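You operate a simulated robot arm through the tools that you are given. There is no shell and no other tool. Be economical: measure what you need, move in short steps, check, and stop when the job is done.

Carry out the task below with a simulated robot arm. There is one attempt and no reset: what you move stays moved.

Task
Tap the black cup till its caked grounds lie level, then seat its lid again.
Fine: lid off beside the cup, tap the rim with the wooden mallet, mallet back.

Only the result counts: the job must be done as asked and must still hold three seconds after the hand-in. Knocking over, shifting, dropping, spilling or breaking anything else fails it. Lids that push on must go on centred and level and be pressed home; caps that screw on are set level and turned clockwise until they are tight.

Robot
A 7-joint arm with a two-finger parallel gripper, fixed in place. Base frame: the origin is at the foot of the arm, x ahead of it, y to its left, z up; the work surface is at about z = 0. Units: cm, rad, N and s.
With the tool pointing down near the work surface it reaches from about 22 to 58 cm from the base axis. Its first joint turns from -1.152 to 1.152 rad. Payload 2.5 kg.
Tool frame: the origin (TCP) lies between the finger pads and is the grasp point; the fingertips stand 2.3 cm ahead of it; z points along the fingers, y is the line along which they close. Largest opening 9.4 cm; finger width 3.8, thickness 1; the body of the gripper, 5.4 by 9.6 cm, starts 3.9 cm behind the TCP.
Orientation is that of the tool frame in the base frame, as [roll, pitch, yaw] about the fixed x, y, z axes, in that order (R = Rz(yaw) Ry(pitch) Rx(roll)). With the fingers straight down and closing along the base's y, the tool's x points along the base's -x, its y along +y and its z along -z.

Tools
- The arm moves only by the tool jog_arm. Its argument "plan" is a list of rows, each an object (a shift or turn left out is 0, a gripper value left out holds the last) with "slide": the shift along the base's x, y, z in cm, a list of three; "rot": the turn, a rotation vector about the base's x, y, z in rad, a list of three; "claw": the gripper command, from -1 (fully open) to 1 (shut), values between in proportion. In form: [{"slide": [dx, dy, dz], "rot": [rx, ry, rz], "claw": claw}, ...]. A call has 1 to 8 rows; each row is the pose to reach, as a shift and turn from the pose commanded when the call began. Rows are played at 5 a second. More than 5 cm and 0.15 rad between two rows, or a gripper value outside its range, and nothing of the call is played. A pose out of reach is approached as far as the arm can. The call stops where the force on the tool passes 40 N (or 10 N more than at its start, if that is more) or the arm is blocked; 0.2 s more then pass. Each finger travels about 10.8 cm/s and halts on what it meets, pressing with about 43 N; the grip force reading is that of the motor and also rises with nothing between the fingers. The clock runs only during rows and for 0.2 s after the last one: add rows that repeat a pose to give the fingers time. It gives the time, the measured TCP pose, the force on the tool (base axes), the opening and the grip force at its end, in the units of the frame above (readings bear some noise), and new pictures: "pictures" is both (left out), scene, wrist or none.
- Cameras (640 x 400 px; columns grow to the right, rows downward): "scene" is fixed at [13.23, -41.08, 56.17]; the picture's right is [0.74, -0.67, 0.00], its down [-0.26, -0.29, -0.92] and it looks along [0.62, 0.69, -0.38] (base axes); focal length 214 px, centre (320, 200). "wrist" rides on the gripper at [-3.9, 0, -4.4] in the tool frame; the picture's right is [0.00, -1.00, 0.00], its down [0.97, 0.00, -0.24] and it looks along [0.24, 0.00, 0.97] (tool axes); focal length 218 px, centre (320, 200). There is no depth. A picture from a camera that has moved, and an enlarged one, comes with that camera's place and axes in the base frame and with its lens.
- zoom(camera, box): a new picture of the part [left, top, right, bottom] of that camera's present view, enlarged. The clock stands still meanwhile.
- finish_job(): hands the job in; it is judged then, once.

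Go step by step. Nothing tells you positions but the pictures and the camera data: compare them with the known pose of the tool, close in by small moves and look again before you grip or let go. The budget is 120 turns and 150 pictures, counting those below and the enlarged ones. Unless the task says otherwise, let go and move clear before handing in, and close with one line.

The tools are called after ">>>" as name(argument=value, ...) on one line, values as JSON. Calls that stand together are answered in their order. jog_arm: Moves the arm, as the interface text tells. Its arguments: {"type":"object","properties":{"plan":{"type":"array"},"pictures":{"type":"string","enum":["both","scene","wrist","none"]}},"required":["plan"]} The other tools are called the same way: zoom (camera, box) takes an enlarged picture of a part of a camera's view; finish_job () hands the job in.

At the start:

```text
time_s: 0.0
ee_pos: [26.98, -16.29, 51.52]
orientation: [-3.14, 0.0, 3.141]
wrist_force: [-0.7, 0.4, 0.1]
gripper_width: 9.41
finger_force: 0.0
```

scene: 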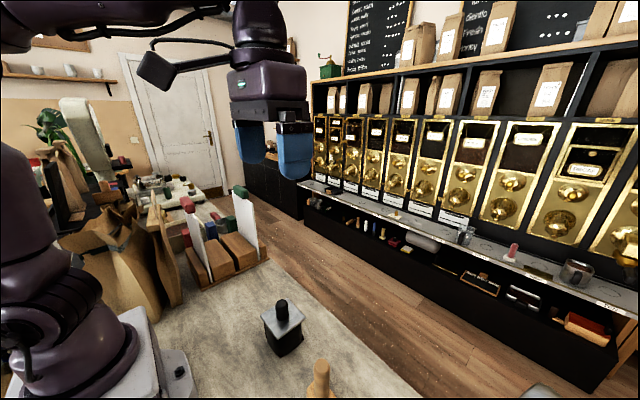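
wrist: 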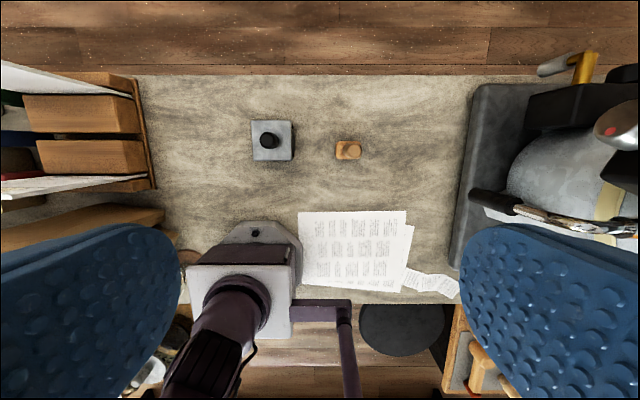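

The cup, black with a grey lid and black knob, looks to be near (32, -6). The mallet stands on end near (30, -22). I'll zoom in on both to measure them.

>>> zoom(camera="scene", box=[220, 270, 380, 400])

>>> zoom(camera="wrist", box=[230, 100, 390, 200])

```text
3.08 times, centred on (300, 335) of scene
camera zoom: at [13.23, -41.08, 56.17], right [0.74, -0.67, 0.0], down [-0.26, -0.29, -0.92], along [0.62, 0.69, -0.38], focal length 660 px, centre (382, -215)
```

zoom: 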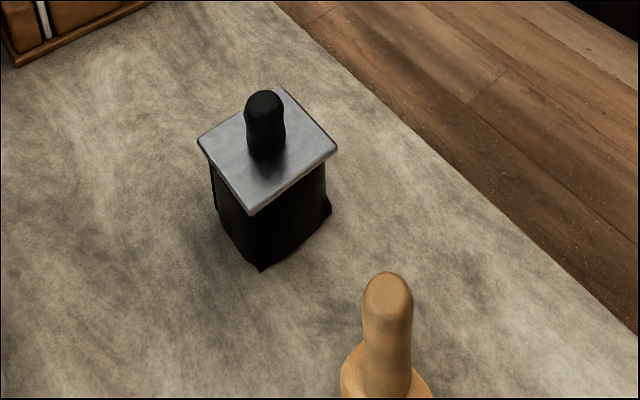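

```text
4.00 times, centred on (310, 150) of wrist
camera zoom: at [31.08, -16.24, 55.77], right [0.0, -1.0, 0.0], down [-0.97, 0.0, 0.24], along [-0.24, 0.0, -0.97], focal length 873 px, centre (360, 400)
```

zoom: 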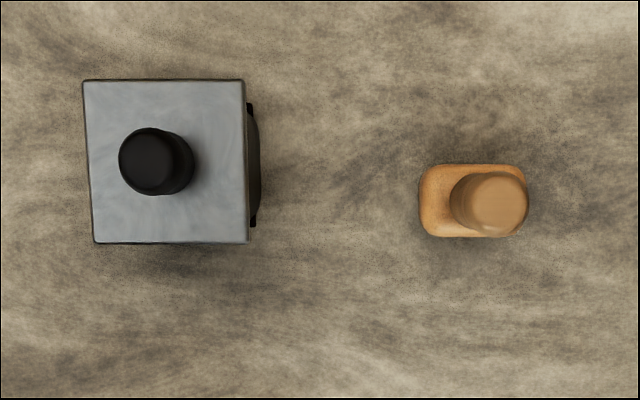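

The lid centre is about (32.3, -6.0, 8), square to the axes, and its knob top is near z 14. The mallet handle is at (30.15, -22.75) with its top at about 13. I'm moving above the knob.

>>> jog_arm(plan=[{"slide": [0.8, 1.5, -4]}, {"slide": [1.6, 3, -8]}, {"slide": [2.4, 4.5, -12]}, {"slide": [3.2, 6, -16]}, {"slide": [4, 7.5, -20]}, {"slide": [4.8, 9, -24]}, {"slide": [5.3, 10.25, -27]}, {"slide": [5.3, 10.25, -27]}])

```text
time_s: 1.8
ee_pos: [32.5, -6.02, 24.43]
orientation: [-3.141, 0.0, 3.14]
wrist_force: [1.2, 0.8, 0.7]
gripper_width: 9.41
finger_force: 0.1
camera wrist: at [36.36, -5.97, 28.77], right [0.0, -1.0, 0.0], down [-0.97, 0.0, 0.24], along [-0.24, 0.0, -0.97], focal length 218 px, centre (320, 200)
```

scene: 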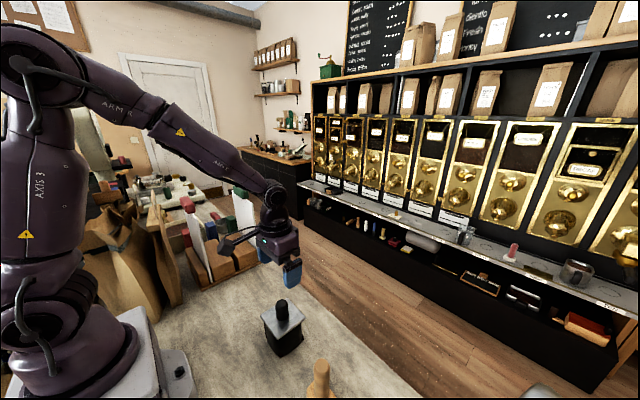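
wrist: 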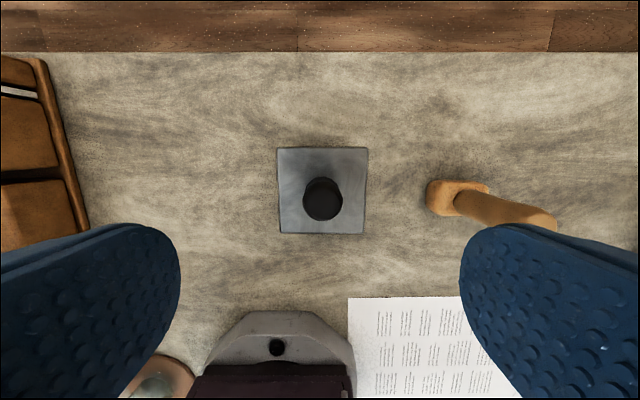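

The knob lies centred under the tool. I'm descending to straddle it.

>>> jog_arm(plan=[{"slide": [-0.05, -0.1, -4.5], "claw": -0.3}, {"slide": [-0.1, -0.1, -9], "claw": -0.3}, {"slide": [-0.1, -0.1, -12.5], "claw": -0.3}, {"slide": [-0.1, -0.1, -12.5], "claw": -0.3}])

>>> zoom(camera="scene", box=[220, 250, 380, 380])

```text
time_s: 2.8
ee_pos: [32.24, -6.15, 11.9]
orientation: [-3.141, -0.001, -3.14]
wrist_force: [0.1, -0.2, 0.3]
gripper_width: 6.13
finger_force: 0.1
camera wrist: at [36.31, -6.07, 16.21], right [0.0, -1.0, 0.0], down [-0.97, 0.0, 0.24], along [-0.24, 0.0, -0.97], focal length 218 px, centre (320, 200)
```

scene: 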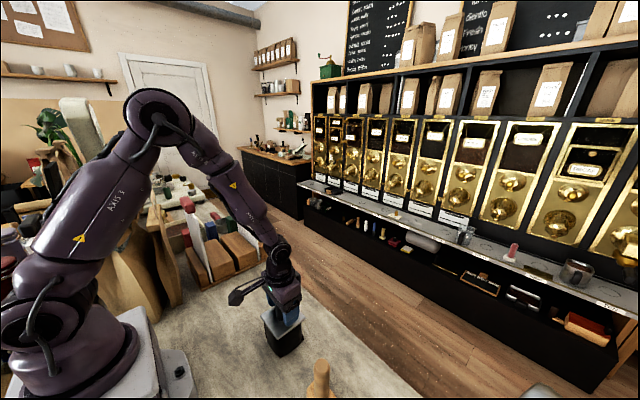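
wrist: 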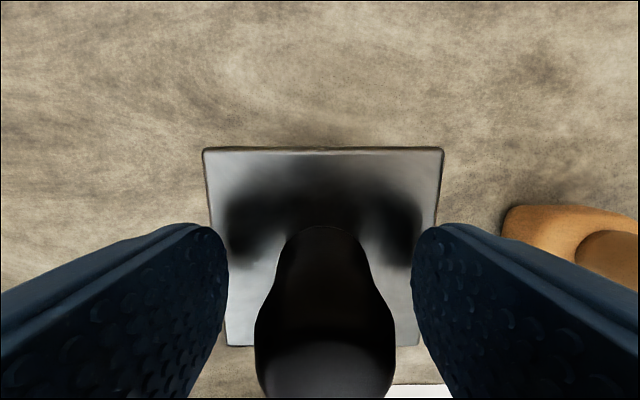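

```text
3.08 times, centred on (300, 315) of scene
camera zoom: at [13.23, -41.08, 56.17], right [0.74, -0.67, 0.0], down [-0.26, -0.29, -0.92], along [0.62, 0.69, -0.38], focal length 660 px, centre (382, -154)
```

zoom: 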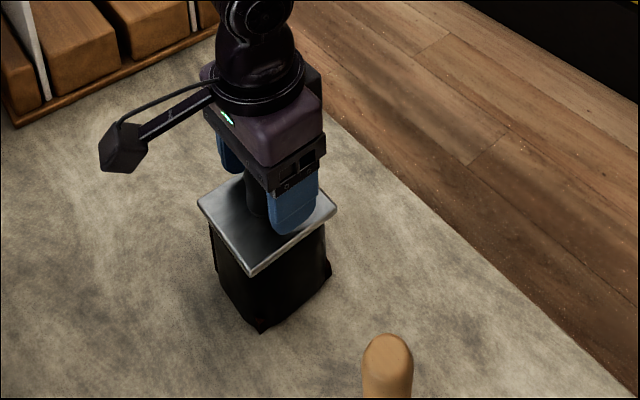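

The fingers straddle the knob, with their tips above the lid. I'll close on it and then lift slowly.

>>> jog_arm(plan=[{"slide": [0, -0.1, 0], "claw": 1}, {"slide": [0, -0.1, 0], "claw": 1}, {"slide": [0, -0.1, 0], "claw": 1}], pictures="none")

>>> jog_arm(plan=[{"slide": [0, 0, 0.4]}, {"slide": [0, 0, 0.8]}, {"slide": [0, 0, 1.2]}, {"slide": [0, 0, 2]}, {"slide": [0, 0, 3]}])

```text
time_s: 3.6
ee_pos: [32.29, -6.24, 11.96]
orientation: [3.141, 0.001, 3.14]
wrist_force: [0.7, 0.7, 0.3]
gripper_width: 3.06
finger_force: 43.8
```

```text
time_s: 4.8
ee_pos: [32.25, -6.35, 14.91]
orientation: [-3.141, -0.001, -3.14]
wrist_force: [-0.6, -1.2, -0.6]
gripper_width: 3.03
finger_force: 42.3
camera wrist: at [36.28, -6.2, 19.28], right [0.0, -1.0, 0.0], down [-0.97, 0.0, 0.24], along [-0.24, 0.0, -0.97], focal length 218 px, centre (320, 200)
```

scene: 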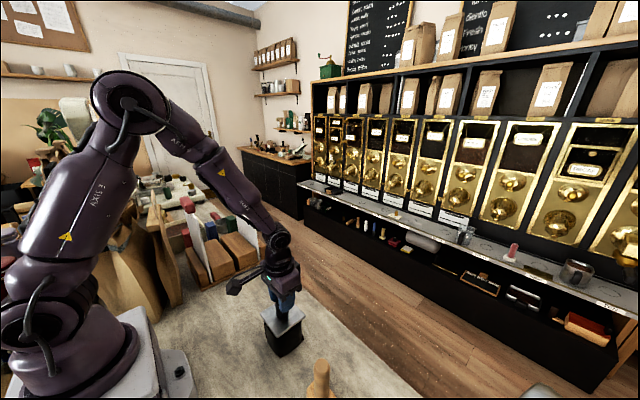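
wrist: 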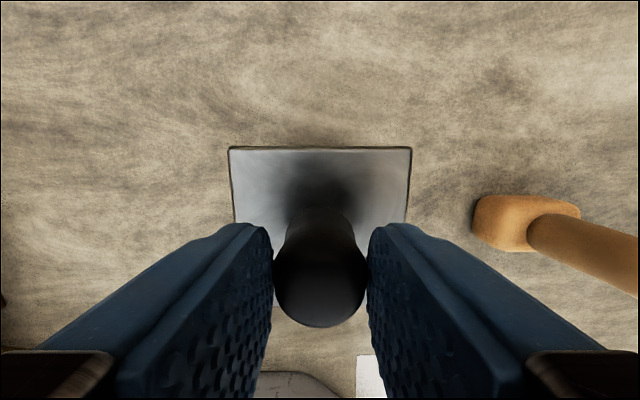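

The lid looks smaller in the wrist view, so the fingers may have slipped up the knob. I'll zoom to check.

>>> zoom(camera="scene", box=[240, 265, 340, 365])

>>> zoom(camera="wrist", box=[200, 130, 440, 350])

```text
4.00 times, centred on (290, 315) of scene
camera zoom: at [13.23, -41.08, 56.17], right [0.74, -0.67, 0.0], down [-0.26, -0.29, -0.92], along [0.62, 0.69, -0.38], focal length 858 px, centre (440, -260)
```

zoom: 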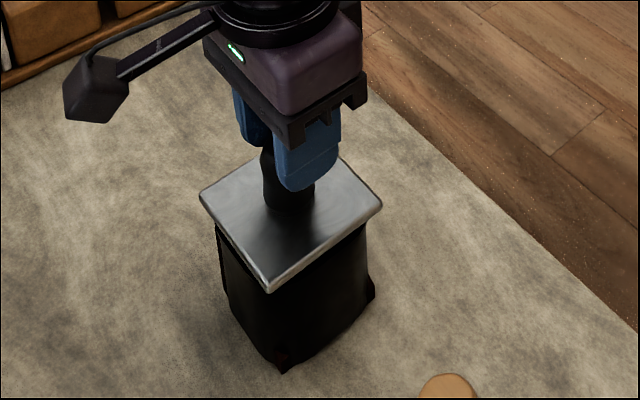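

```text
1.82 times, centred on (320, 240) of wrist
camera zoom: at [36.28, -6.2, 19.28], right [0.0, -1.0, 0.0], down [-0.97, 0.0, 0.24], along [-0.24, 0.0, -0.97], focal length 397 px, centre (320, 127)
```

zoom: 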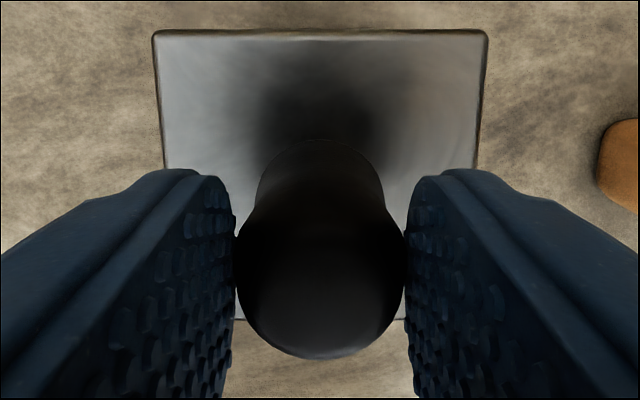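

The lid rose only about 0.5 cm and the fingers slid up the knob. I'll lower to grip further down, below the knob's bulge, and lift in tiny steps.

>>> jog_arm(plan=[{"slide": [0, 0, 0], "claw": 0}, {"slide": [0, 0, 0], "claw": 0}, {"slide": [0, 0.1, -2], "claw": 0}, {"slide": [0, 0.1, -3.3], "claw": 0}, {"slide": [0, 0.1, -3.3], "claw": 0}], pictures="wrist")

>>> zoom(camera="scene", box=[240, 265, 340, 365])

```text
time_s: 6.0
ee_pos: [32.33, -6.18, 11.62]
orientation: [-3.141, 0.0, -3.141]
wrist_force: [0.5, 0.1, 0.3]
gripper_width: 4.69
finger_force: 0.0
camera wrist: at [36.27, -6.04, 15.97], right [0.0, -1.0, 0.0], down [-0.97, 0.0, 0.24], along [-0.24, 0.0, -0.97], focal length 218 px, centre (320, 200)
```

wrist: 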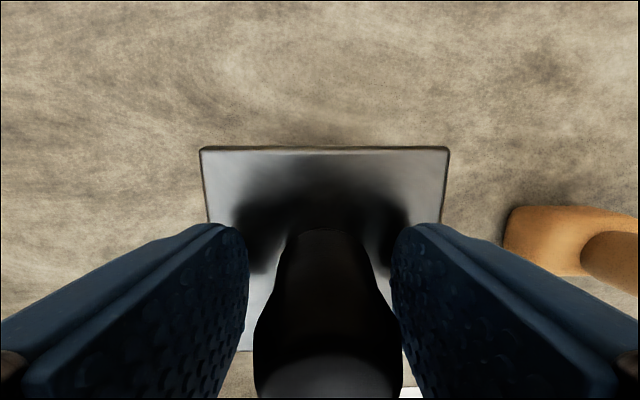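

```text
4.00 times, centred on (290, 315) of scene
camera zoom: at [13.23, -41.08, 56.17], right [0.74, -0.67, 0.0], down [-0.26, -0.29, -0.92], along [0.62, 0.69, -0.38], focal length 858 px, centre (440, -260)
```

zoom: 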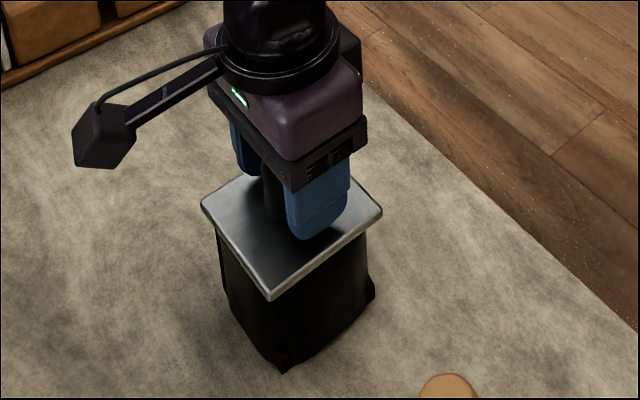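

On release the lid settled back down, so it is liftable but slippery. I'm gripping lower and testing with a small lift.

>>> jog_arm(plan=[{"slide": [0, 0, -0.3], "claw": 0}, {"slide": [0, -0.05, -0.4], "claw": 1}, {"slide": [0, -0.05, -0.4], "claw": 1}, {"slide": [0, -0.05, -0.4], "claw": 1}, {"slide": [0, -0.05, -0.2], "claw": 1}, {"slide": [0, -0.05, 0.1], "claw": 1}, {"slide": [0, -0.05, 0.4], "claw": 1}, {"slide": [0, -0.05, 0.4], "claw": 1}], pictures="wrist")

>>> zoom(camera="scene", box=[240, 265, 340, 365])

```text
time_s: 7.8
ee_pos: [32.24, -6.27, 12.14]
orientation: [3.141, 0.0, 3.141]
wrist_force: [-0.7, -0.4, -0.4]
gripper_width: 3.07
finger_force: 42.8
camera wrist: at [36.26, -6.13, 16.37], right [0.0, -1.0, 0.0], down [-0.97, 0.0, 0.24], along [-0.24, 0.0, -0.97], focal length 218 px, centre (320, 200)
```

wrist: 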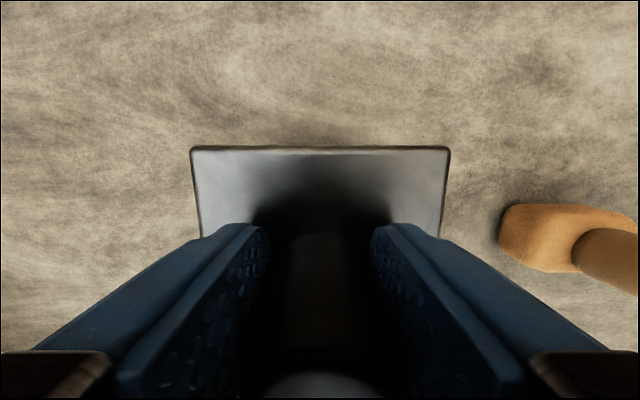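

```text
4.00 times, centred on (290, 315) of scene
camera zoom: at [13.23, -41.08, 56.17], right [0.74, -0.67, 0.0], down [-0.26, -0.29, -0.92], along [0.62, 0.69, -0.38], focal length 858 px, centre (440, -260)
```

zoom: 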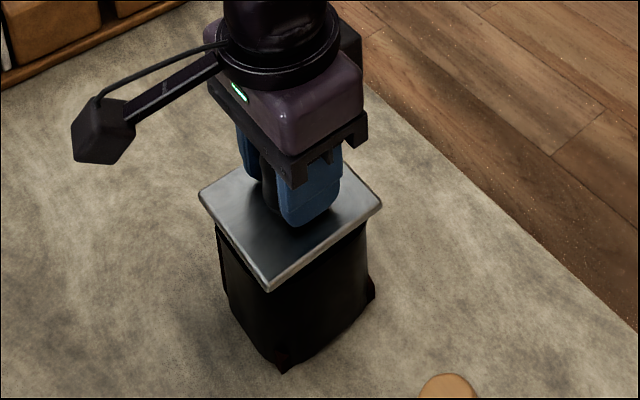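

The lid now follows the fingers, raised by about 0.7 cm. I'll keep lifting slowly.

>>> jog_arm(plan=[{"slide": [0, 0, 0.3]}, {"slide": [0, 0, 0.6]}, {"slide": [0, 0, 0.9]}, {"slide": [0, 0, 1.2]}, {"slide": [0, 0, 1.5]}, {"slide": [0, 0, 1.8]}, {"slide": [0, 0, 2.1]}], pictures="wrist")

>>> zoom(camera="scene", box=[240, 265, 340, 365])

```text
time_s: 9.4
ee_pos: [32.26, -6.18, 14.1]
orientation: [3.141, -0.001, 3.141]
wrist_force: [0.9, 0.2, -0.5]
gripper_width: 3.06
finger_force: 42.8
camera wrist: at [36.24, -6.16, 18.48], right [0.0, -1.0, 0.0], down [-0.97, 0.0, 0.24], along [-0.24, 0.0, -0.97], focal length 218 px, centre (320, 200)
```

wrist: 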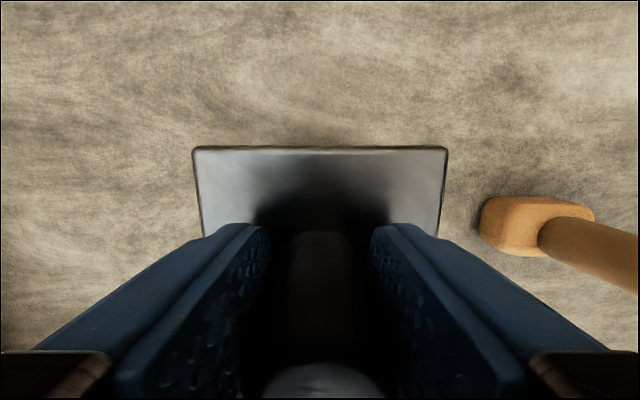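

```text
4.00 times, centred on (290, 315) of scene
camera zoom: at [13.23, -41.08, 56.17], right [0.74, -0.67, 0.0], down [-0.26, -0.29, -0.92], along [0.62, 0.69, -0.38], focal length 858 px, centre (440, -260)
```

zoom: 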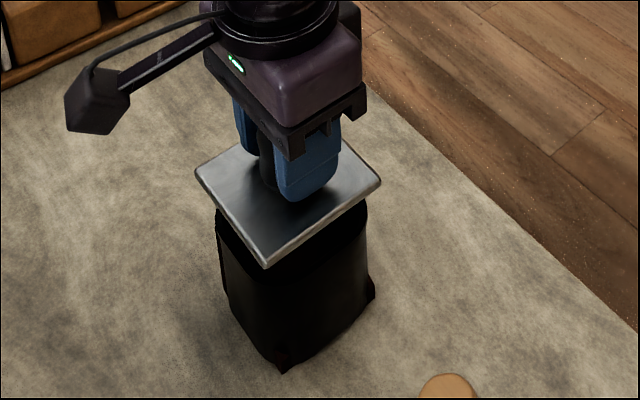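

The lid is off and held. I'm raising it more and carrying it to open table on the left, near (32.3, 8).

>>> jog_arm(plan=[{"slide": [0, 0, 1.5]}, {"slide": [0, 0, 3]}, {"slide": [0, 2, 4]}, {"slide": [0, 5, 4]}, {"slide": [0, 8, 4]}, {"slide": [0, 11, 4]}, {"slide": [0, 14.2, 4]}, {"slide": [0, 14.2, 4]}])

>>> zoom(camera="scene", box=[200, 250, 340, 365])

```text
time_s: 11.2
ee_pos: [32.35, 8.12, 18.15]
orientation: [-3.141, 0.0, 3.142]
wrist_force: [0.3, 0.5, -0.1]
gripper_width: 3.04
finger_force: 43.2
camera wrist: at [36.3, 8.08, 22.56], right [0.0, -1.0, 0.0], down [-0.97, 0.0, 0.24], along [-0.24, 0.0, -0.97], focal length 218 px, centre (320, 200)
```

scene: 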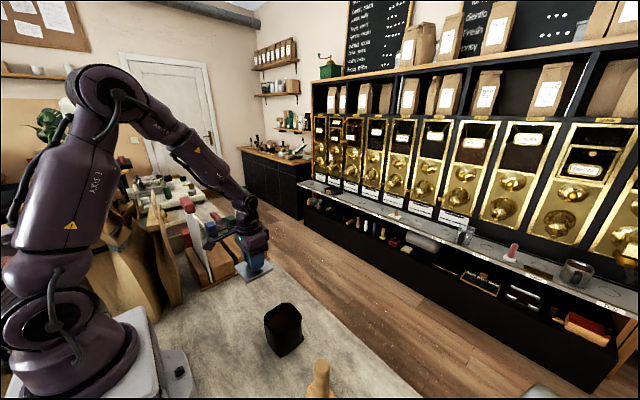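
wrist: 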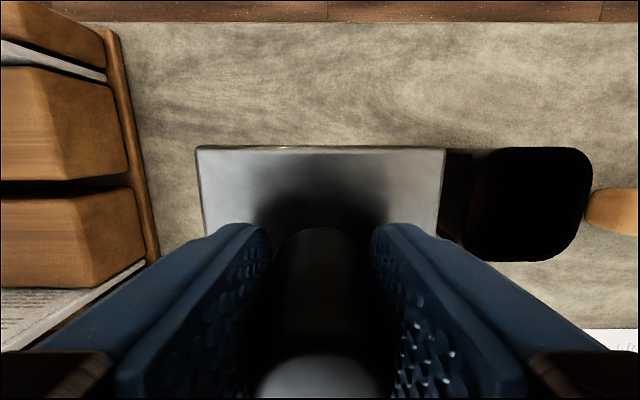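

```text
3.48 times, centred on (270, 308) of scene
camera zoom: at [13.23, -41.08, 56.17], right [0.74, -0.67, 0.0], down [-0.26, -0.29, -0.92], along [0.62, 0.69, -0.38], focal length 746 px, centre (494, -174)
```

zoom: 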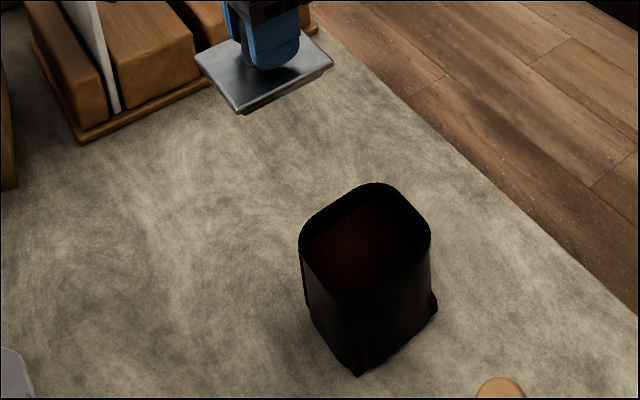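

Cup is open and the lid is held at (32.3, 8.1). I'm lowering it toward the table.

>>> jog_arm(plan=[{"slide": [0, 0, -4]}, {"slide": [0, 0, -8]}, {"slide": [0, 0, -11]}, {"slide": [0, 0, -12]}, {"slide": [0, 0, -12.5]}, {"slide": [0, 0, -12.5]}], pictures="none")

>>> zoom(camera="scene", box=[220, 240, 320, 340])

```text
time_s: 12.6
ee_pos: [32.19, 8.02, 5.63]
orientation: [-3.141, 0.0, 3.141]
wrist_force: [0.0, 0.3, -0.9]
gripper_width: 3.07
finger_force: 43.4
```

```text
4.00 times, centred on (270, 290) of scene
camera zoom: at [13.23, -41.08, 56.17], right [0.74, -0.67, 0.0], down [-0.26, -0.29, -0.92], along [0.62, 0.69, -0.38], focal length 858 px, centre (520, -160)
```

zoom: 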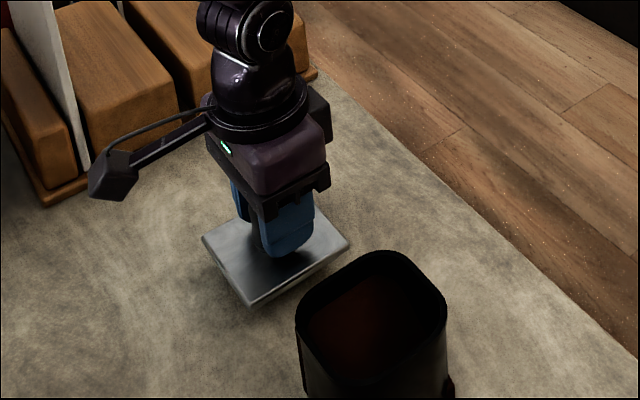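

The lid is still a bit above the table and has a plug beneath it. I'm lowering in small steps until contact.

>>> jog_arm(plan=[{"slide": [0, 0, -0.2]}, {"slide": [0, 0, -0.4]}, {"slide": [0, 0, -0.6]}, {"slide": [0, 0, -0.6]}], pictures="none")

>>> zoom(camera="scene", box=[230, 270, 290, 330])

```text
time_s: 13.6
ee_pos: [32.19, 7.98, 4.92]
orientation: [3.141, -0.001, -3.141]
wrist_force: [-0.1, 0.3, -0.6]
gripper_width: 3.06
finger_force: 43.0
```

```text
6.67 times, centred on (260, 300) of scene
camera zoom: at [13.23, -41.08, 56.17], right [0.74, -0.67, 0.0], down [-0.26, -0.29, -0.92], along [0.62, 0.69, -0.38], focal length 1430 px, centre (720, -467)
```

zoom: 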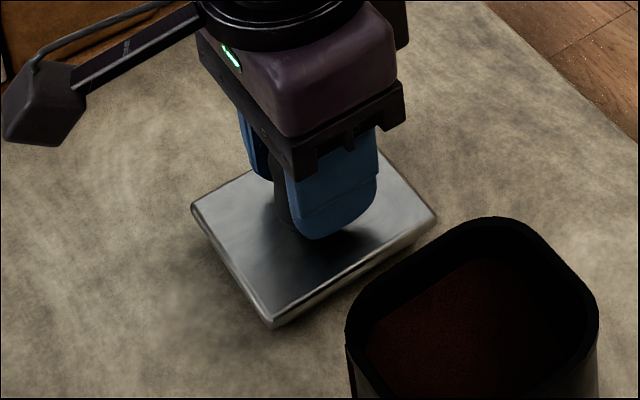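

>>> jog_arm(plan=[{"slide": [0, 0, -0.2]}, {"slide": [0, 0, -0.4]}, {"slide": [0, 0, -0.6]}, {"slide": [0, 0, -0.7]}, {"slide": [0, 0, -0.7]}], pictures="none")

>>> zoom(camera="scene", box=[230, 270, 290, 330])

```text
time_s: 14.8
ee_pos: [32.39, 8.04, 4.3]
orientation: [3.141, 0.005, -3.141]
wrist_force: [1.4, -2.7, 18.4]
gripper_width: 3.08
finger_force: 42.6
```

```text
6.67 times, centred on (260, 300) of scene
camera zoom: at [13.23, -41.08, 56.17], right [0.74, -0.67, 0.0], down [-0.26, -0.29, -0.92], along [0.62, 0.69, -0.38], focal length 1430 px, centre (720, -467)
```

zoom: 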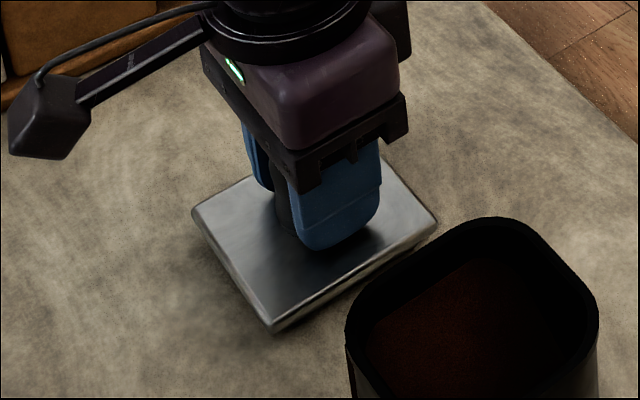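

The lid is on the table, with 18 N of contact force. I'll ease off slightly, release, and rise straight up.

>>> jog_arm(plan=[{"slide": [0, 0, 0.25]}, {"slide": [0, 0, 0.25], "claw": 0}, {"slide": [0, 0, 0.25], "claw": 0}, {"slide": [0, 0, 4], "claw": 0}, {"slide": [0, 0, 8], "claw": 0}, {"slide": [0, 0, 12], "claw": 0}, {"slide": [0, 0, 16], "claw": 0}, {"slide": [0, 0, 20], "claw": 0}])

>>> zoom(camera="scene", box=[230, 270, 310, 360])

```text
time_s: 16.6
ee_pos: [32.24, 7.93, 24.38]
orientation: [3.141, 0.0, 3.14]
wrist_force: [0.0, -0.9, 0.3]
gripper_width: 4.68
finger_force: 0.0
camera wrist: at [36.25, 8.06, 28.77], right [0.0, -1.0, 0.0], down [-0.97, 0.0, 0.24], along [-0.24, 0.0, -0.97], focal length 218 px, centre (320, 200)
```

scene: 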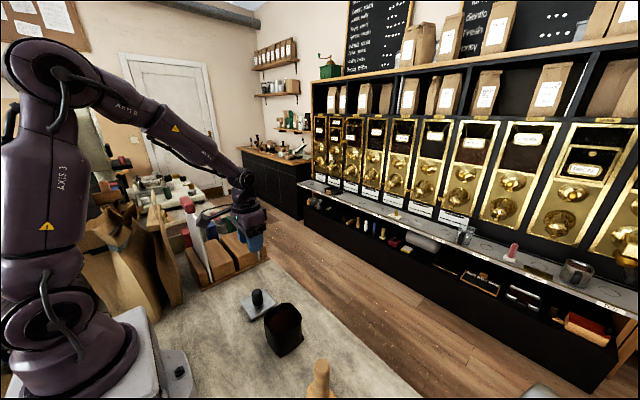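
wrist: 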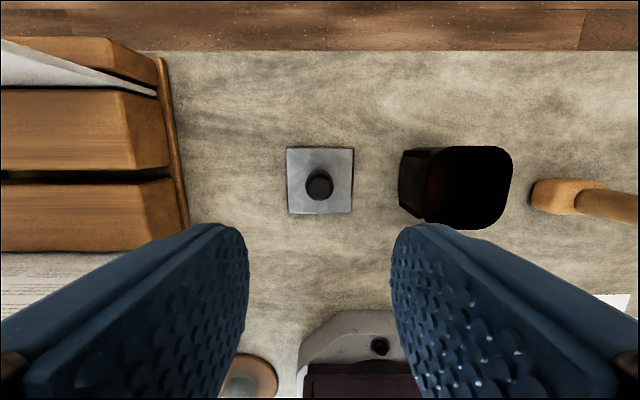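

```text
4.44 times, centred on (270, 315) of scene
camera zoom: at [13.23, -41.08, 56.17], right [0.74, -0.67, 0.0], down [-0.26, -0.29, -0.92], along [0.62, 0.69, -0.38], focal length 953 px, centre (542, -311)
```

zoom: 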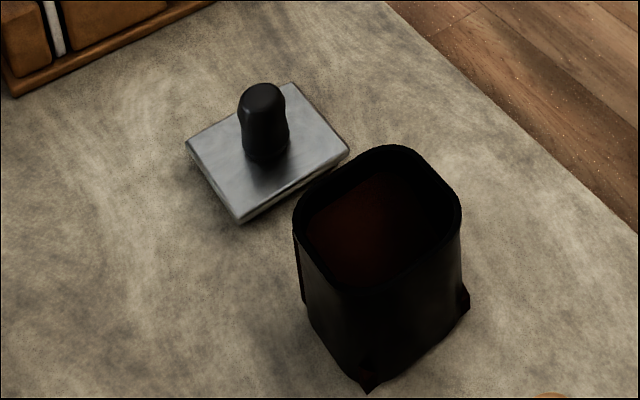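

The lid rests flat beside the cup. Next I'll move above the cup to look at the grounds.

>>> jog_arm(plan=[{"slide": [0, -4.7, 0], "claw": -0.3}, {"slide": [0, -9.4, 0]}, {"slide": [0, -14.1, 0]}, {"slide": [0, -14.1, 0]}], pictures="none")

>>> zoom(camera="wrist", box=[250, 130, 390, 250])

```text
time_s: 17.6
ee_pos: [32.31, -6.19, 24.43]
orientation: [-3.14, 0.0, -3.141]
wrist_force: [-0.5, -0.8, -0.4]
gripper_width: 6.13
finger_force: 0.1
```

```text
3.33 times, centred on (320, 190) of wrist
camera zoom: at [36.34, -6.23, 28.74], right [0.0, -1.0, 0.0], down [-0.97, 0.0, 0.24], along [-0.24, 0.0, -0.97], focal length 728 px, centre (320, 233)
```

zoom: 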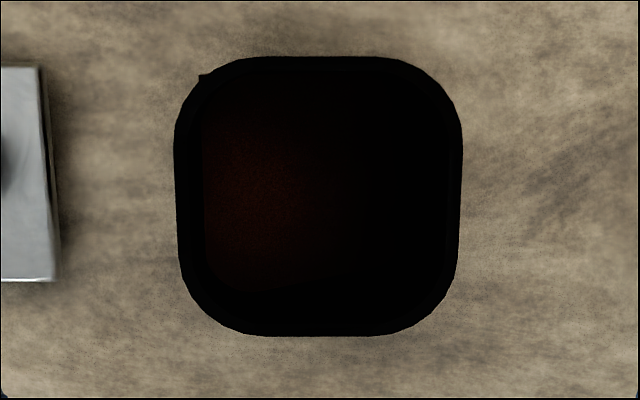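

The grounds are heaped toward +y; the rim is centred at about (32.25, -6.2). Now I'll go over the mallet and look.

>>> jog_arm(plan=[{"slide": [-0.5, -4, 0]}, {"slide": [-1.1, -8.3, 0]}, {"slide": [-1.7, -12.5, 0]}, {"slide": [-2.15, -16.55, 0]}, {"slide": [-2.15, -16.55, 0]}])

>>> zoom(camera="scene", box=[270, 320, 380, 400])

```text
time_s: 18.8
ee_pos: [30.12, -22.76, 24.36]
orientation: [3.141, 0.0, -3.141]
wrist_force: [0.6, 0.0, 0.4]
gripper_width: 6.12
finger_force: 0.0
camera wrist: at [34.07, -22.78, 28.66], right [0.0, -1.0, 0.0], down [-0.97, 0.0, 0.24], along [-0.24, 0.0, -0.97], focal length 218 px, centre (320, 200)
```

scene: 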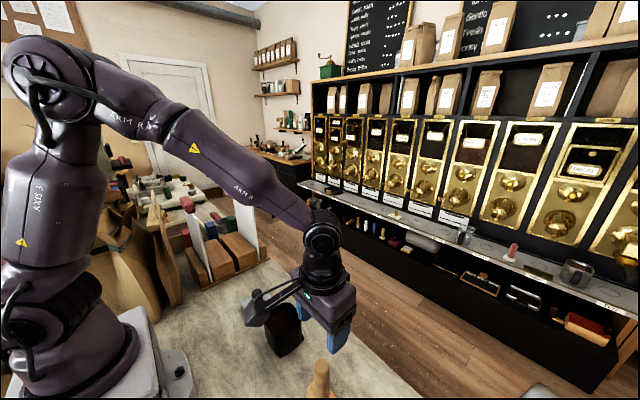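
wrist: 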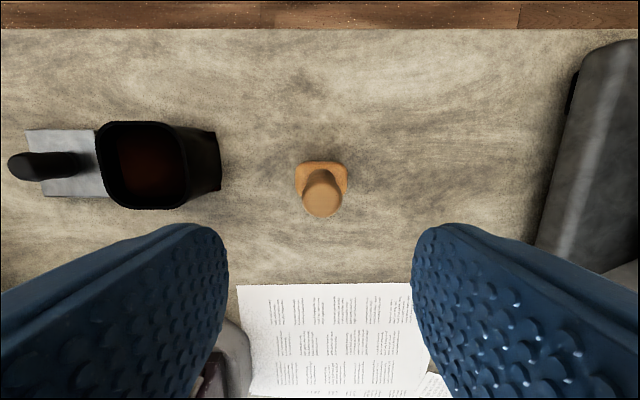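

```text
5.00 times, centred on (325, 360) of scene
camera zoom: at [13.23, -41.08, 56.17], right [0.74, -0.67, 0.0], down [-0.26, -0.29, -0.92], along [0.62, 0.69, -0.38], focal length 1072 px, centre (295, -600)
```

zoom: 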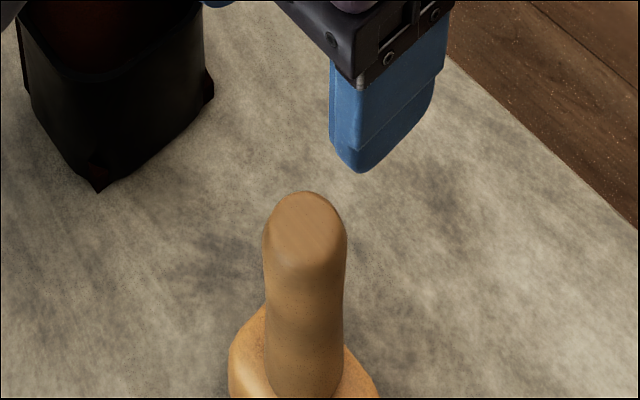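

The handle is centred under the tool. I'm descending to grip near its top, TCP z about 10.2.

>>> jog_arm(plan=[{"slide": [0.05, -0.05, -4.5]}, {"slide": [0.1, -0.05, -9]}, {"slide": [0.1, -0.05, -12]}, {"slide": [0.1, -0.05, -14.1]}, {"slide": [0.1, -0.05, -14.1]}])

```text
time_s: 20.0
ee_pos: [30.03, -22.8, 10.2]
orientation: [3.141, 0.0, -3.142]
wrist_force: [0.0, -0.6, 0.6]
gripper_width: 6.11
finger_force: 0.0
camera wrist: at [34.21, -22.7, 14.52], right [0.0, -1.0, 0.0], down [-0.97, 0.0, 0.24], along [-0.24, 0.0, -0.97], focal length 218 px, centre (320, 200)
```

scene: 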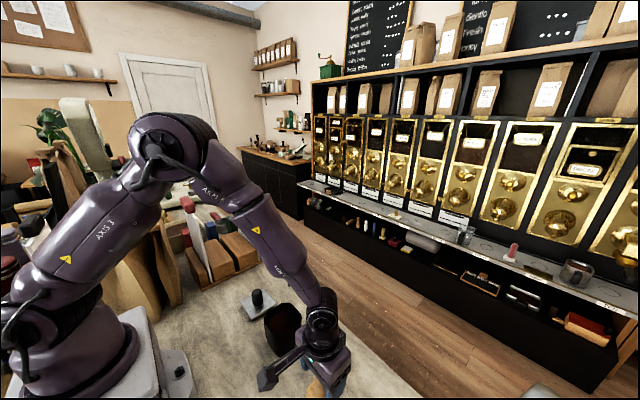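
wrist: 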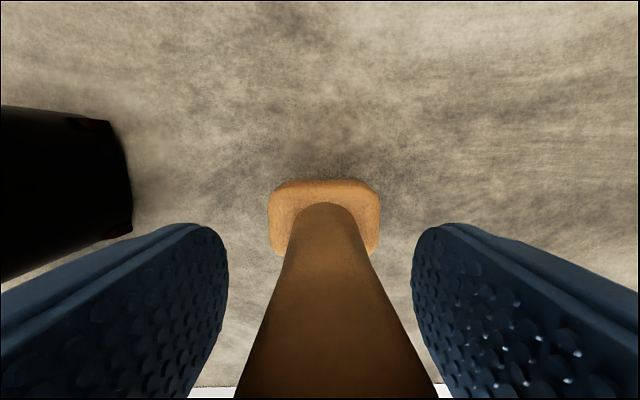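

>>> jog_arm(plan=[{"slide": [0, -0.1, 0], "claw": 1}, {"slide": [0, -0.1, 0], "claw": 1}, {"slide": [0, -0.1, 0], "claw": 1}, {"slide": [0, -0.1, 0.5], "claw": 1}, {"slide": [0, -0.1, 1.5], "claw": 1}, {"slide": [0, -0.1, 3], "claw": 1}], pictures="wrist")

>>> zoom(camera="scene", box=[250, 300, 400, 400])

```text
time_s: 21.4
ee_pos: [30.19, -22.78, 13.21]
orientation: [-3.14, 0.0, 3.141]
wrist_force: [-0.1, 0.5, -3.2]
gripper_width: 3.14
finger_force: 43.0
camera wrist: at [34.24, -22.78, 17.6], right [0.0, -1.0, 0.0], down [-0.97, 0.0, 0.24], along [-0.24, 0.0, -0.97], focal length 218 px, centre (320, 200)
```

wrist: 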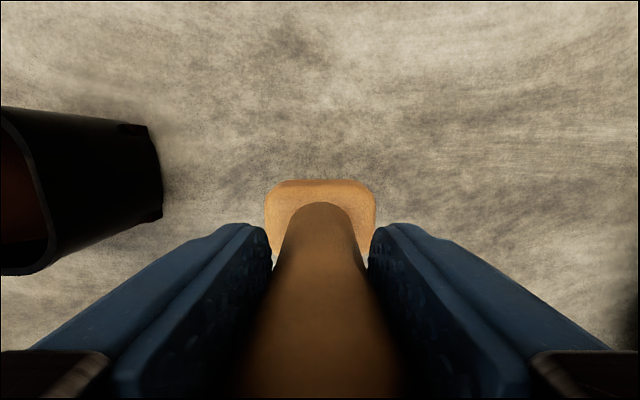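

```text
4.00 times, centred on (325, 350) of scene
camera zoom: at [13.23, -41.08, 56.17], right [0.74, -0.67, 0.0], down [-0.26, -0.29, -0.92], along [0.62, 0.69, -0.38], focal length 858 px, centre (300, -400)
```

zoom: 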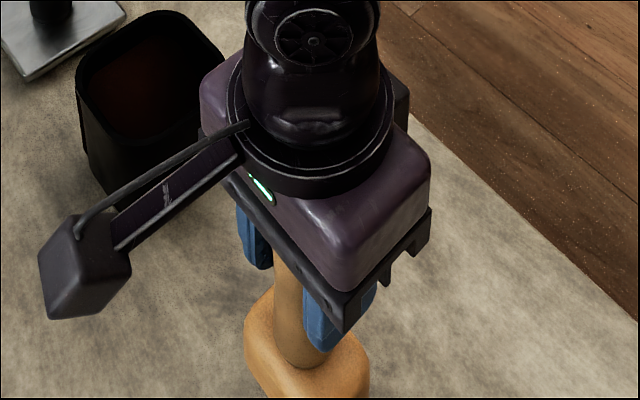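

The mallet is held, with its head bottom 10.2 cm below the TCP. I'm bringing it over the near (-y) rim wall with clearance.

>>> jog_arm(plan=[{"slide": [0, 0, 4]}, {"slide": [0, 0, 8]}, {"slide": [0.7, 3, 8.3]}, {"slide": [1.3, 6.5, 8.3]}, {"slide": [2.05, 10, 8.3]}, {"slide": [2.05, 12.9, 8.3]}, {"slide": [2.05, 12.9, 8.3]}])

>>> zoom(camera="scene", box=[230, 260, 360, 370])

```text
time_s: 23.0
ee_pos: [32.27, -9.93, 21.47]
orientation: [-3.141, 0.001, -3.142]
wrist_force: [0.3, -0.1, -3.5]
gripper_width: 3.14
finger_force: 43.2
camera wrist: at [36.24, -9.81, 25.91], right [0.0, -1.0, 0.0], down [-0.97, 0.0, 0.24], along [-0.24, 0.0, -0.97], focal length 218 px, centre (320, 200)
```

scene: 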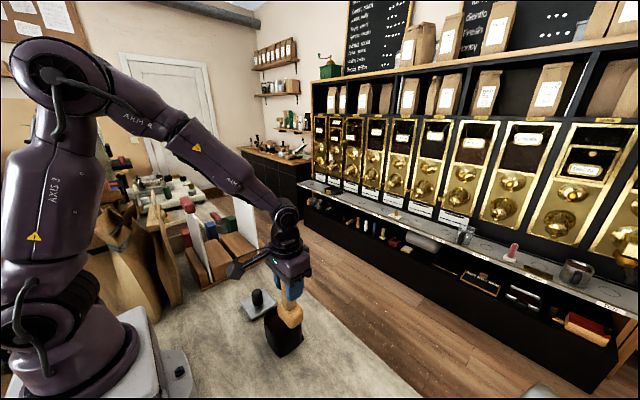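
wrist: 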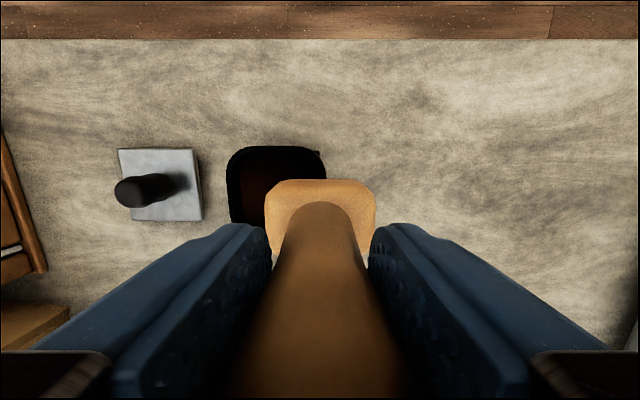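

```text
3.64 times, centred on (295, 315) of scene
camera zoom: at [13.23, -41.08, 56.17], right [0.74, -0.67, 0.0], down [-0.26, -0.29, -0.92], along [0.62, 0.69, -0.38], focal length 780 px, centre (411, -218)
```

zoom: 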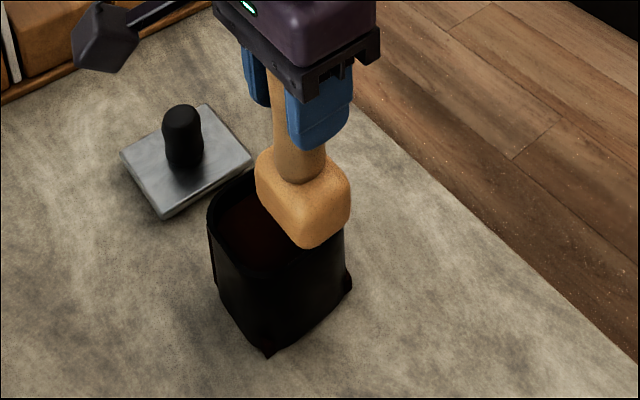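

The head is over the -y wall, about 3.5 cm above the rim. I'm lowering toward light contact to find the rim height.

>>> jog_arm(plan=[{"slide": [0, 0, -1.5]}, {"slide": [0, 0, -3]}, {"slide": [0, 0, -3.2]}, {"slide": [0, 0, -3.4]}], pictures="none")

>>> zoom(camera="scene", box=[260, 280, 330, 350])

```text
time_s: 24.0
ee_pos: [32.21, -9.98, 18.2]
orientation: [-3.14, 0.003, -3.141]
wrist_force: [-6.2, 1.5, 24.5]
gripper_width: 3.13
finger_force: 42.8
```

```text
5.71 times, centred on (295, 315) of scene
camera zoom: at [13.22, -41.08, 56.17], right [0.74, -0.67, 0.0], down [-0.26, -0.29, -0.92], along [0.62, 0.69, -0.38], focal length 1226 px, centre (463, -457)
```

zoom: 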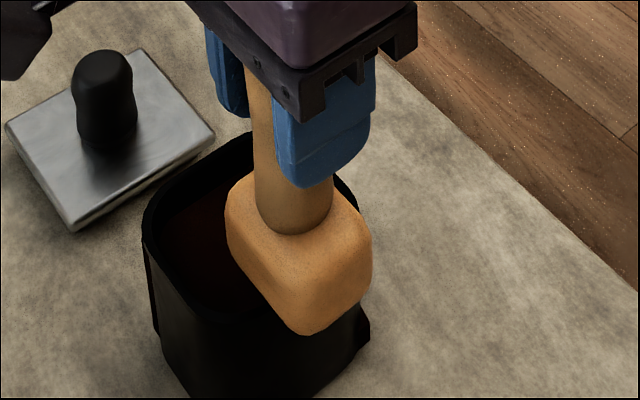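

Contact is at TCP z about 18.2, so the rim is near 8.0. I'll do several light taps and look inside.

>>> jog_arm(plan=[{"slide": [0, 0, 0.8]}, {"slide": [0, 0, 0.05]}, {"slide": [0, 0, 0.8]}, {"slide": [0, 0, 0.05]}, {"slide": [0, 0, 0.8]}, {"slide": [0, 0, 0.05]}, {"slide": [0, 0, 0.8]}, {"slide": [0, 0, 2]}], pictures="none")

>>> zoom(camera="scene", box=[245, 280, 325, 360])

```text
time_s: 25.8
ee_pos: [32.37, -9.89, 20.01]
orientation: [-3.141, 0.0, 3.141]
wrist_force: [-0.4, 1.1, -2.6]
gripper_width: 3.13
finger_force: 42.9
```

```text
5.00 times, centred on (285, 320) of scene
camera zoom: at [13.23, -41.08, 56.17], right [0.74, -0.67, 0.0], down [-0.26, -0.29, -0.92], along [0.62, 0.69, -0.38], focal length 1072 px, centre (495, -400)
```

zoom: 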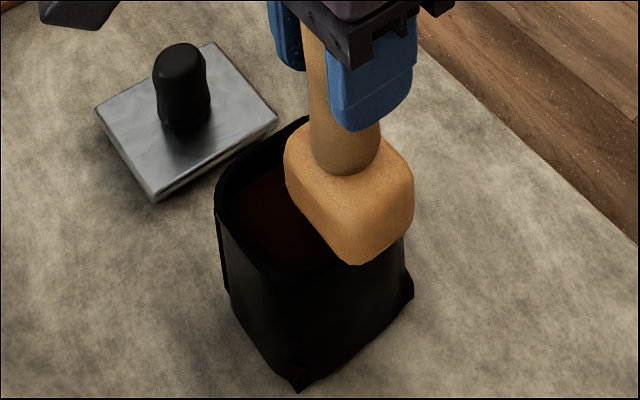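

Next I'll raise and back away in -y to see inside the cup.

>>> jog_arm(plan=[{"slide": [0, 0, 2]}, {"slide": [0, -4, 3]}, {"slide": [0, -8, 3]}, {"slide": [0, -8, 3]}], pictures="none")

>>> zoom(camera="scene", box=[245, 290, 325, 360])

>>> zoom(camera="wrist", box=[90, 120, 250, 240])

```text
time_s: 26.8
ee_pos: [32.2, -17.89, 23.15]
orientation: [3.139, 0.0, 3.141]
wrist_force: [-0.4, -0.7, -3.0]
gripper_width: 3.14
finger_force: 42.7
```

```text
5.71 times, centred on (285, 325) of scene
camera zoom: at [13.23, -41.08, 56.17], right [0.74, -0.67, 0.0], down [-0.26, -0.29, -0.92], along [0.62, 0.69, -0.38], focal length 1226 px, centre (520, -514)
```

zoom: 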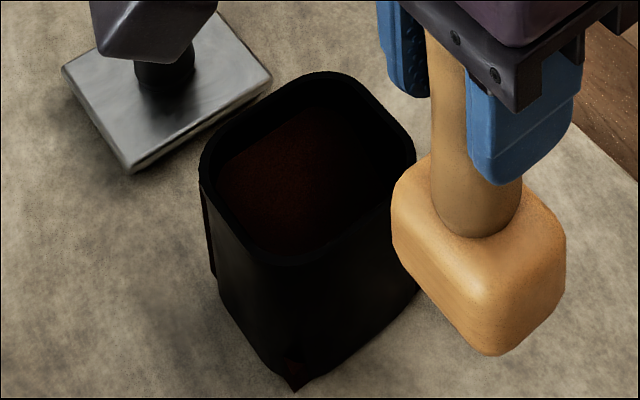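

```text
3.33 times, centred on (170, 180) of wrist
camera zoom: at [36.25, -17.87, 27.46], right [0.0, -1.0, 0.0], down [-0.97, 0.0, 0.24], along [-0.24, 0.0, -0.97], focal length 728 px, centre (820, 267)
```

zoom: 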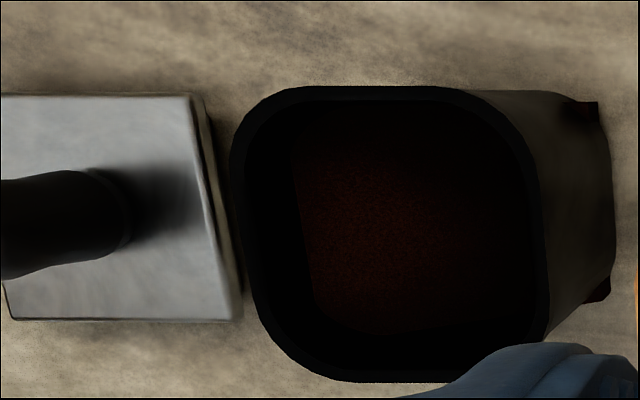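

>>> zoom(camera="scene", box=[265, 295, 309, 335])

>>> zoom(camera="scene", box=[230, 270, 310, 360])

```text
10.00 times, centred on (287, 315) of scene
camera zoom: at [13.23, -41.08, 56.17], right [0.74, -0.67, 0.0], down [-0.26, -0.29, -0.92], along [0.62, 0.69, -0.38], focal length 2145 px, centre (650, -950)
```

zoom: 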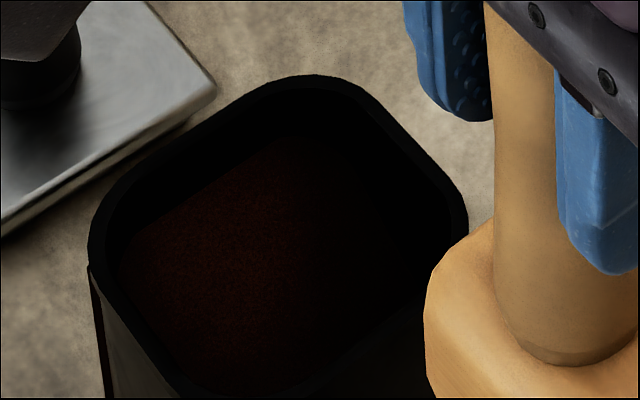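

```text
4.44 times, centred on (270, 315) of scene
camera zoom: at [13.23, -41.08, 56.17], right [0.74, -0.67, 0.0], down [-0.26, -0.29, -0.92], along [0.62, 0.69, -0.38], focal length 953 px, centre (542, -311)
```

zoom: 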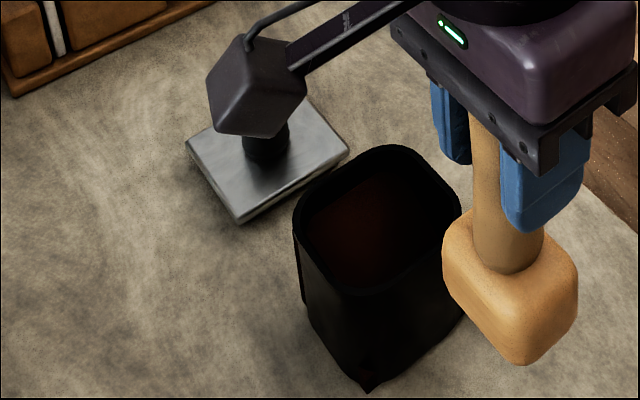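

The grounds look unchanged, so those taps may have been too soft. I'll go back over the -y wall and tap more firmly.

>>> jog_arm(plan=[{"slide": [0, 4, 0]}, {"slide": [0, 8, 0]}, {"slide": [0, 8, -3.3]}, {"slide": [0, 8, -5.0]}, {"slide": [0, 8, -5.0]}], pictures="none")

>>> jog_arm(plan=[{"slide": [0, 0, 1.5]}, {"slide": [0, 0, 1.5]}, {"slide": [0, 0, -0.1]}, {"slide": [0, 0, 1.5]}, {"slide": [0, 0, -0.1]}, {"slide": [0, 0, 1.5]}, {"slide": [0, 0, -0.1]}], pictures="none")

```text
time_s: 28.0
ee_pos: [32.37, -9.99, 18.2]
orientation: [-3.141, 0.003, 3.141]
wrist_force: [-9.8, 3.0, 33.6]
gripper_width: 3.13
finger_force: 42.6
```

```text
time_s: 29.6
ee_pos: [32.33, -10.04, 18.19]
orientation: [-3.141, 0.003, -3.142]
wrist_force: [-9.1, 2.0, 34.3]
gripper_width: 3.22
finger_force: 43.1
```

>>> jog_arm(plan=[{"slide": [0, 0, 2]}, {"slide": [0, 0, 4.9]}, {"slide": [0, -4, 5]}, {"slide": [0, -8, 5]}, {"slide": [0, -8, 5]}], pictures="none")

>>> zoom(camera="scene", box=[265, 295, 309, 335])

>>> zoom(camera="wrist", box=[90, 120, 250, 240])

```text
time_s: 30.8
ee_pos: [32.36, -17.88, 23.0]
orientation: [-3.141, 0.002, -3.141]
wrist_force: [-0.7, 1.1, -3.6]
gripper_width: 3.12
finger_force: 43.1
```

```text
10.00 times, centred on (287, 315) of scene
camera zoom: at [13.23, -41.08, 56.17], right [0.74, -0.67, 0.0], down [-0.26, -0.29, -0.92], along [0.62, 0.69, -0.38], focal length 2145 px, centre (650, -950)
```

zoom: 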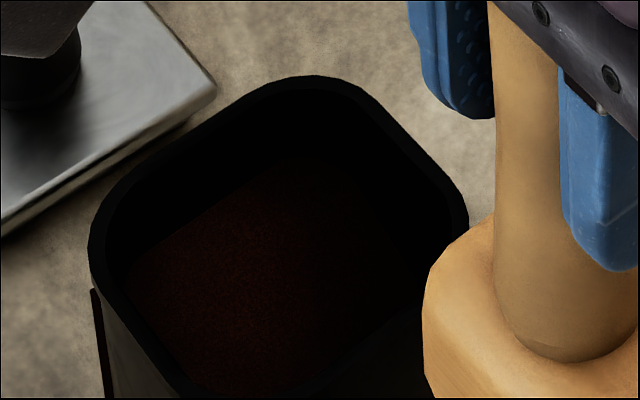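

```text
3.33 times, centred on (170, 180) of wrist
camera zoom: at [36.36, -17.84, 27.43], right [0.0, -1.0, 0.0], down [-0.97, 0.0, 0.24], along [-0.24, 0.0, -0.97], focal length 728 px, centre (820, 267)
```

zoom: 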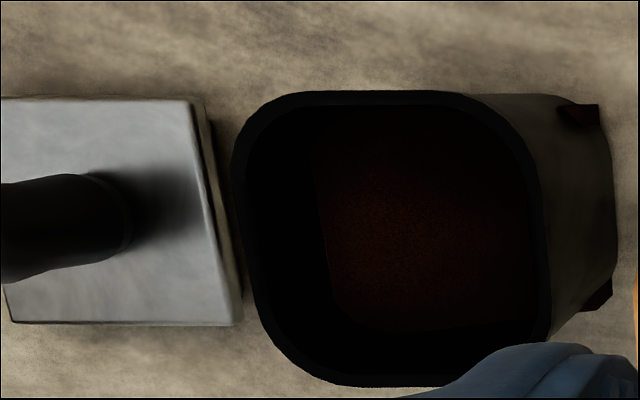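

The heap at the +y wall has dropped from about z 6.9 to 5.8, so firm taps work. Three more, then I'll view from the other side.

>>> jog_arm(plan=[{"slide": [0, 4, 0]}, {"slide": [0, 8, 0]}, {"slide": [0, 8, -3.3]}, {"slide": [0, 8, -5.0]}, {"slide": [0, 8, -3.4]}, {"slide": [0, 8, -5.0]}, {"slide": [0, 8, -3.4]}, {"slide": [0, 8, -5.0]}], pictures="none")

>>> jog_arm(plan=[{"slide": [0, 0, 2]}, {"slide": [0, 0, 4.9]}, {"slide": [0, -4, 5]}, {"slide": [0, -8, 5]}, {"slide": [0, -8, 5]}], pictures="none")

>>> zoom(camera="scene", box=[265, 295, 309, 335])

>>> zoom(camera="wrist", box=[90, 120, 250, 240])

```text
time_s: 32.6
ee_pos: [32.34, -9.92, 18.07]
orientation: [3.141, 0.004, 3.141]
wrist_force: [-10.3, 3.7, 33.7]
gripper_width: 3.18
finger_force: 42.9
```

```text
time_s: 33.8
ee_pos: [32.3, -17.89, 22.95]
orientation: [3.141, 0.0, 3.141]
wrist_force: [1.0, -0.5, -3.5]
gripper_width: 3.13
finger_force: 43.0
```

```text
10.00 times, centred on (287, 315) of scene
camera zoom: at [13.23, -41.08, 56.17], right [0.74, -0.67, 0.0], down [-0.26, -0.29, -0.92], along [0.62, 0.69, -0.38], focal length 2145 px, centre (650, -950)
```

zoom: 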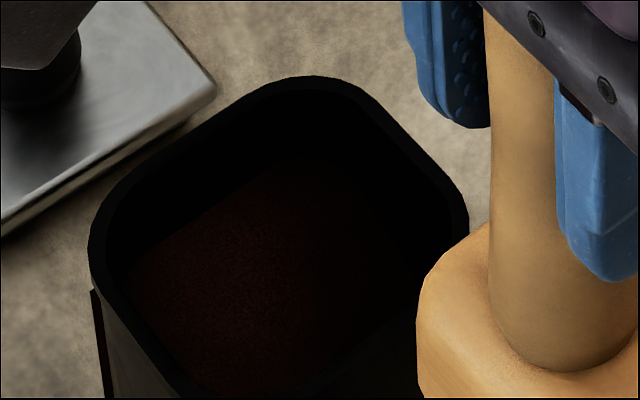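

```text
3.33 times, centred on (170, 180) of wrist
camera zoom: at [36.22, -17.88, 27.32], right [0.0, -1.0, 0.0], down [-0.97, 0.0, 0.24], along [-0.24, 0.0, -0.97], focal length 728 px, centre (820, 267)
```

zoom: 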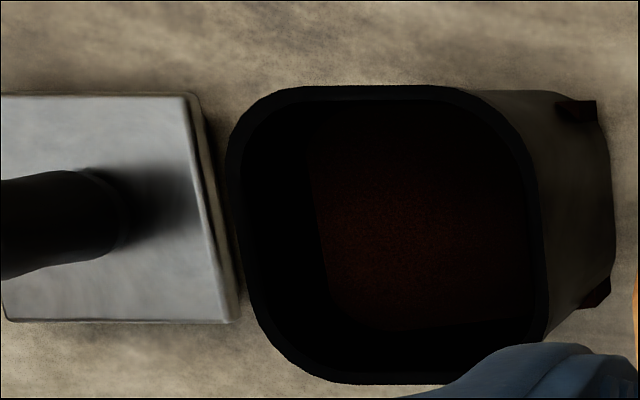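

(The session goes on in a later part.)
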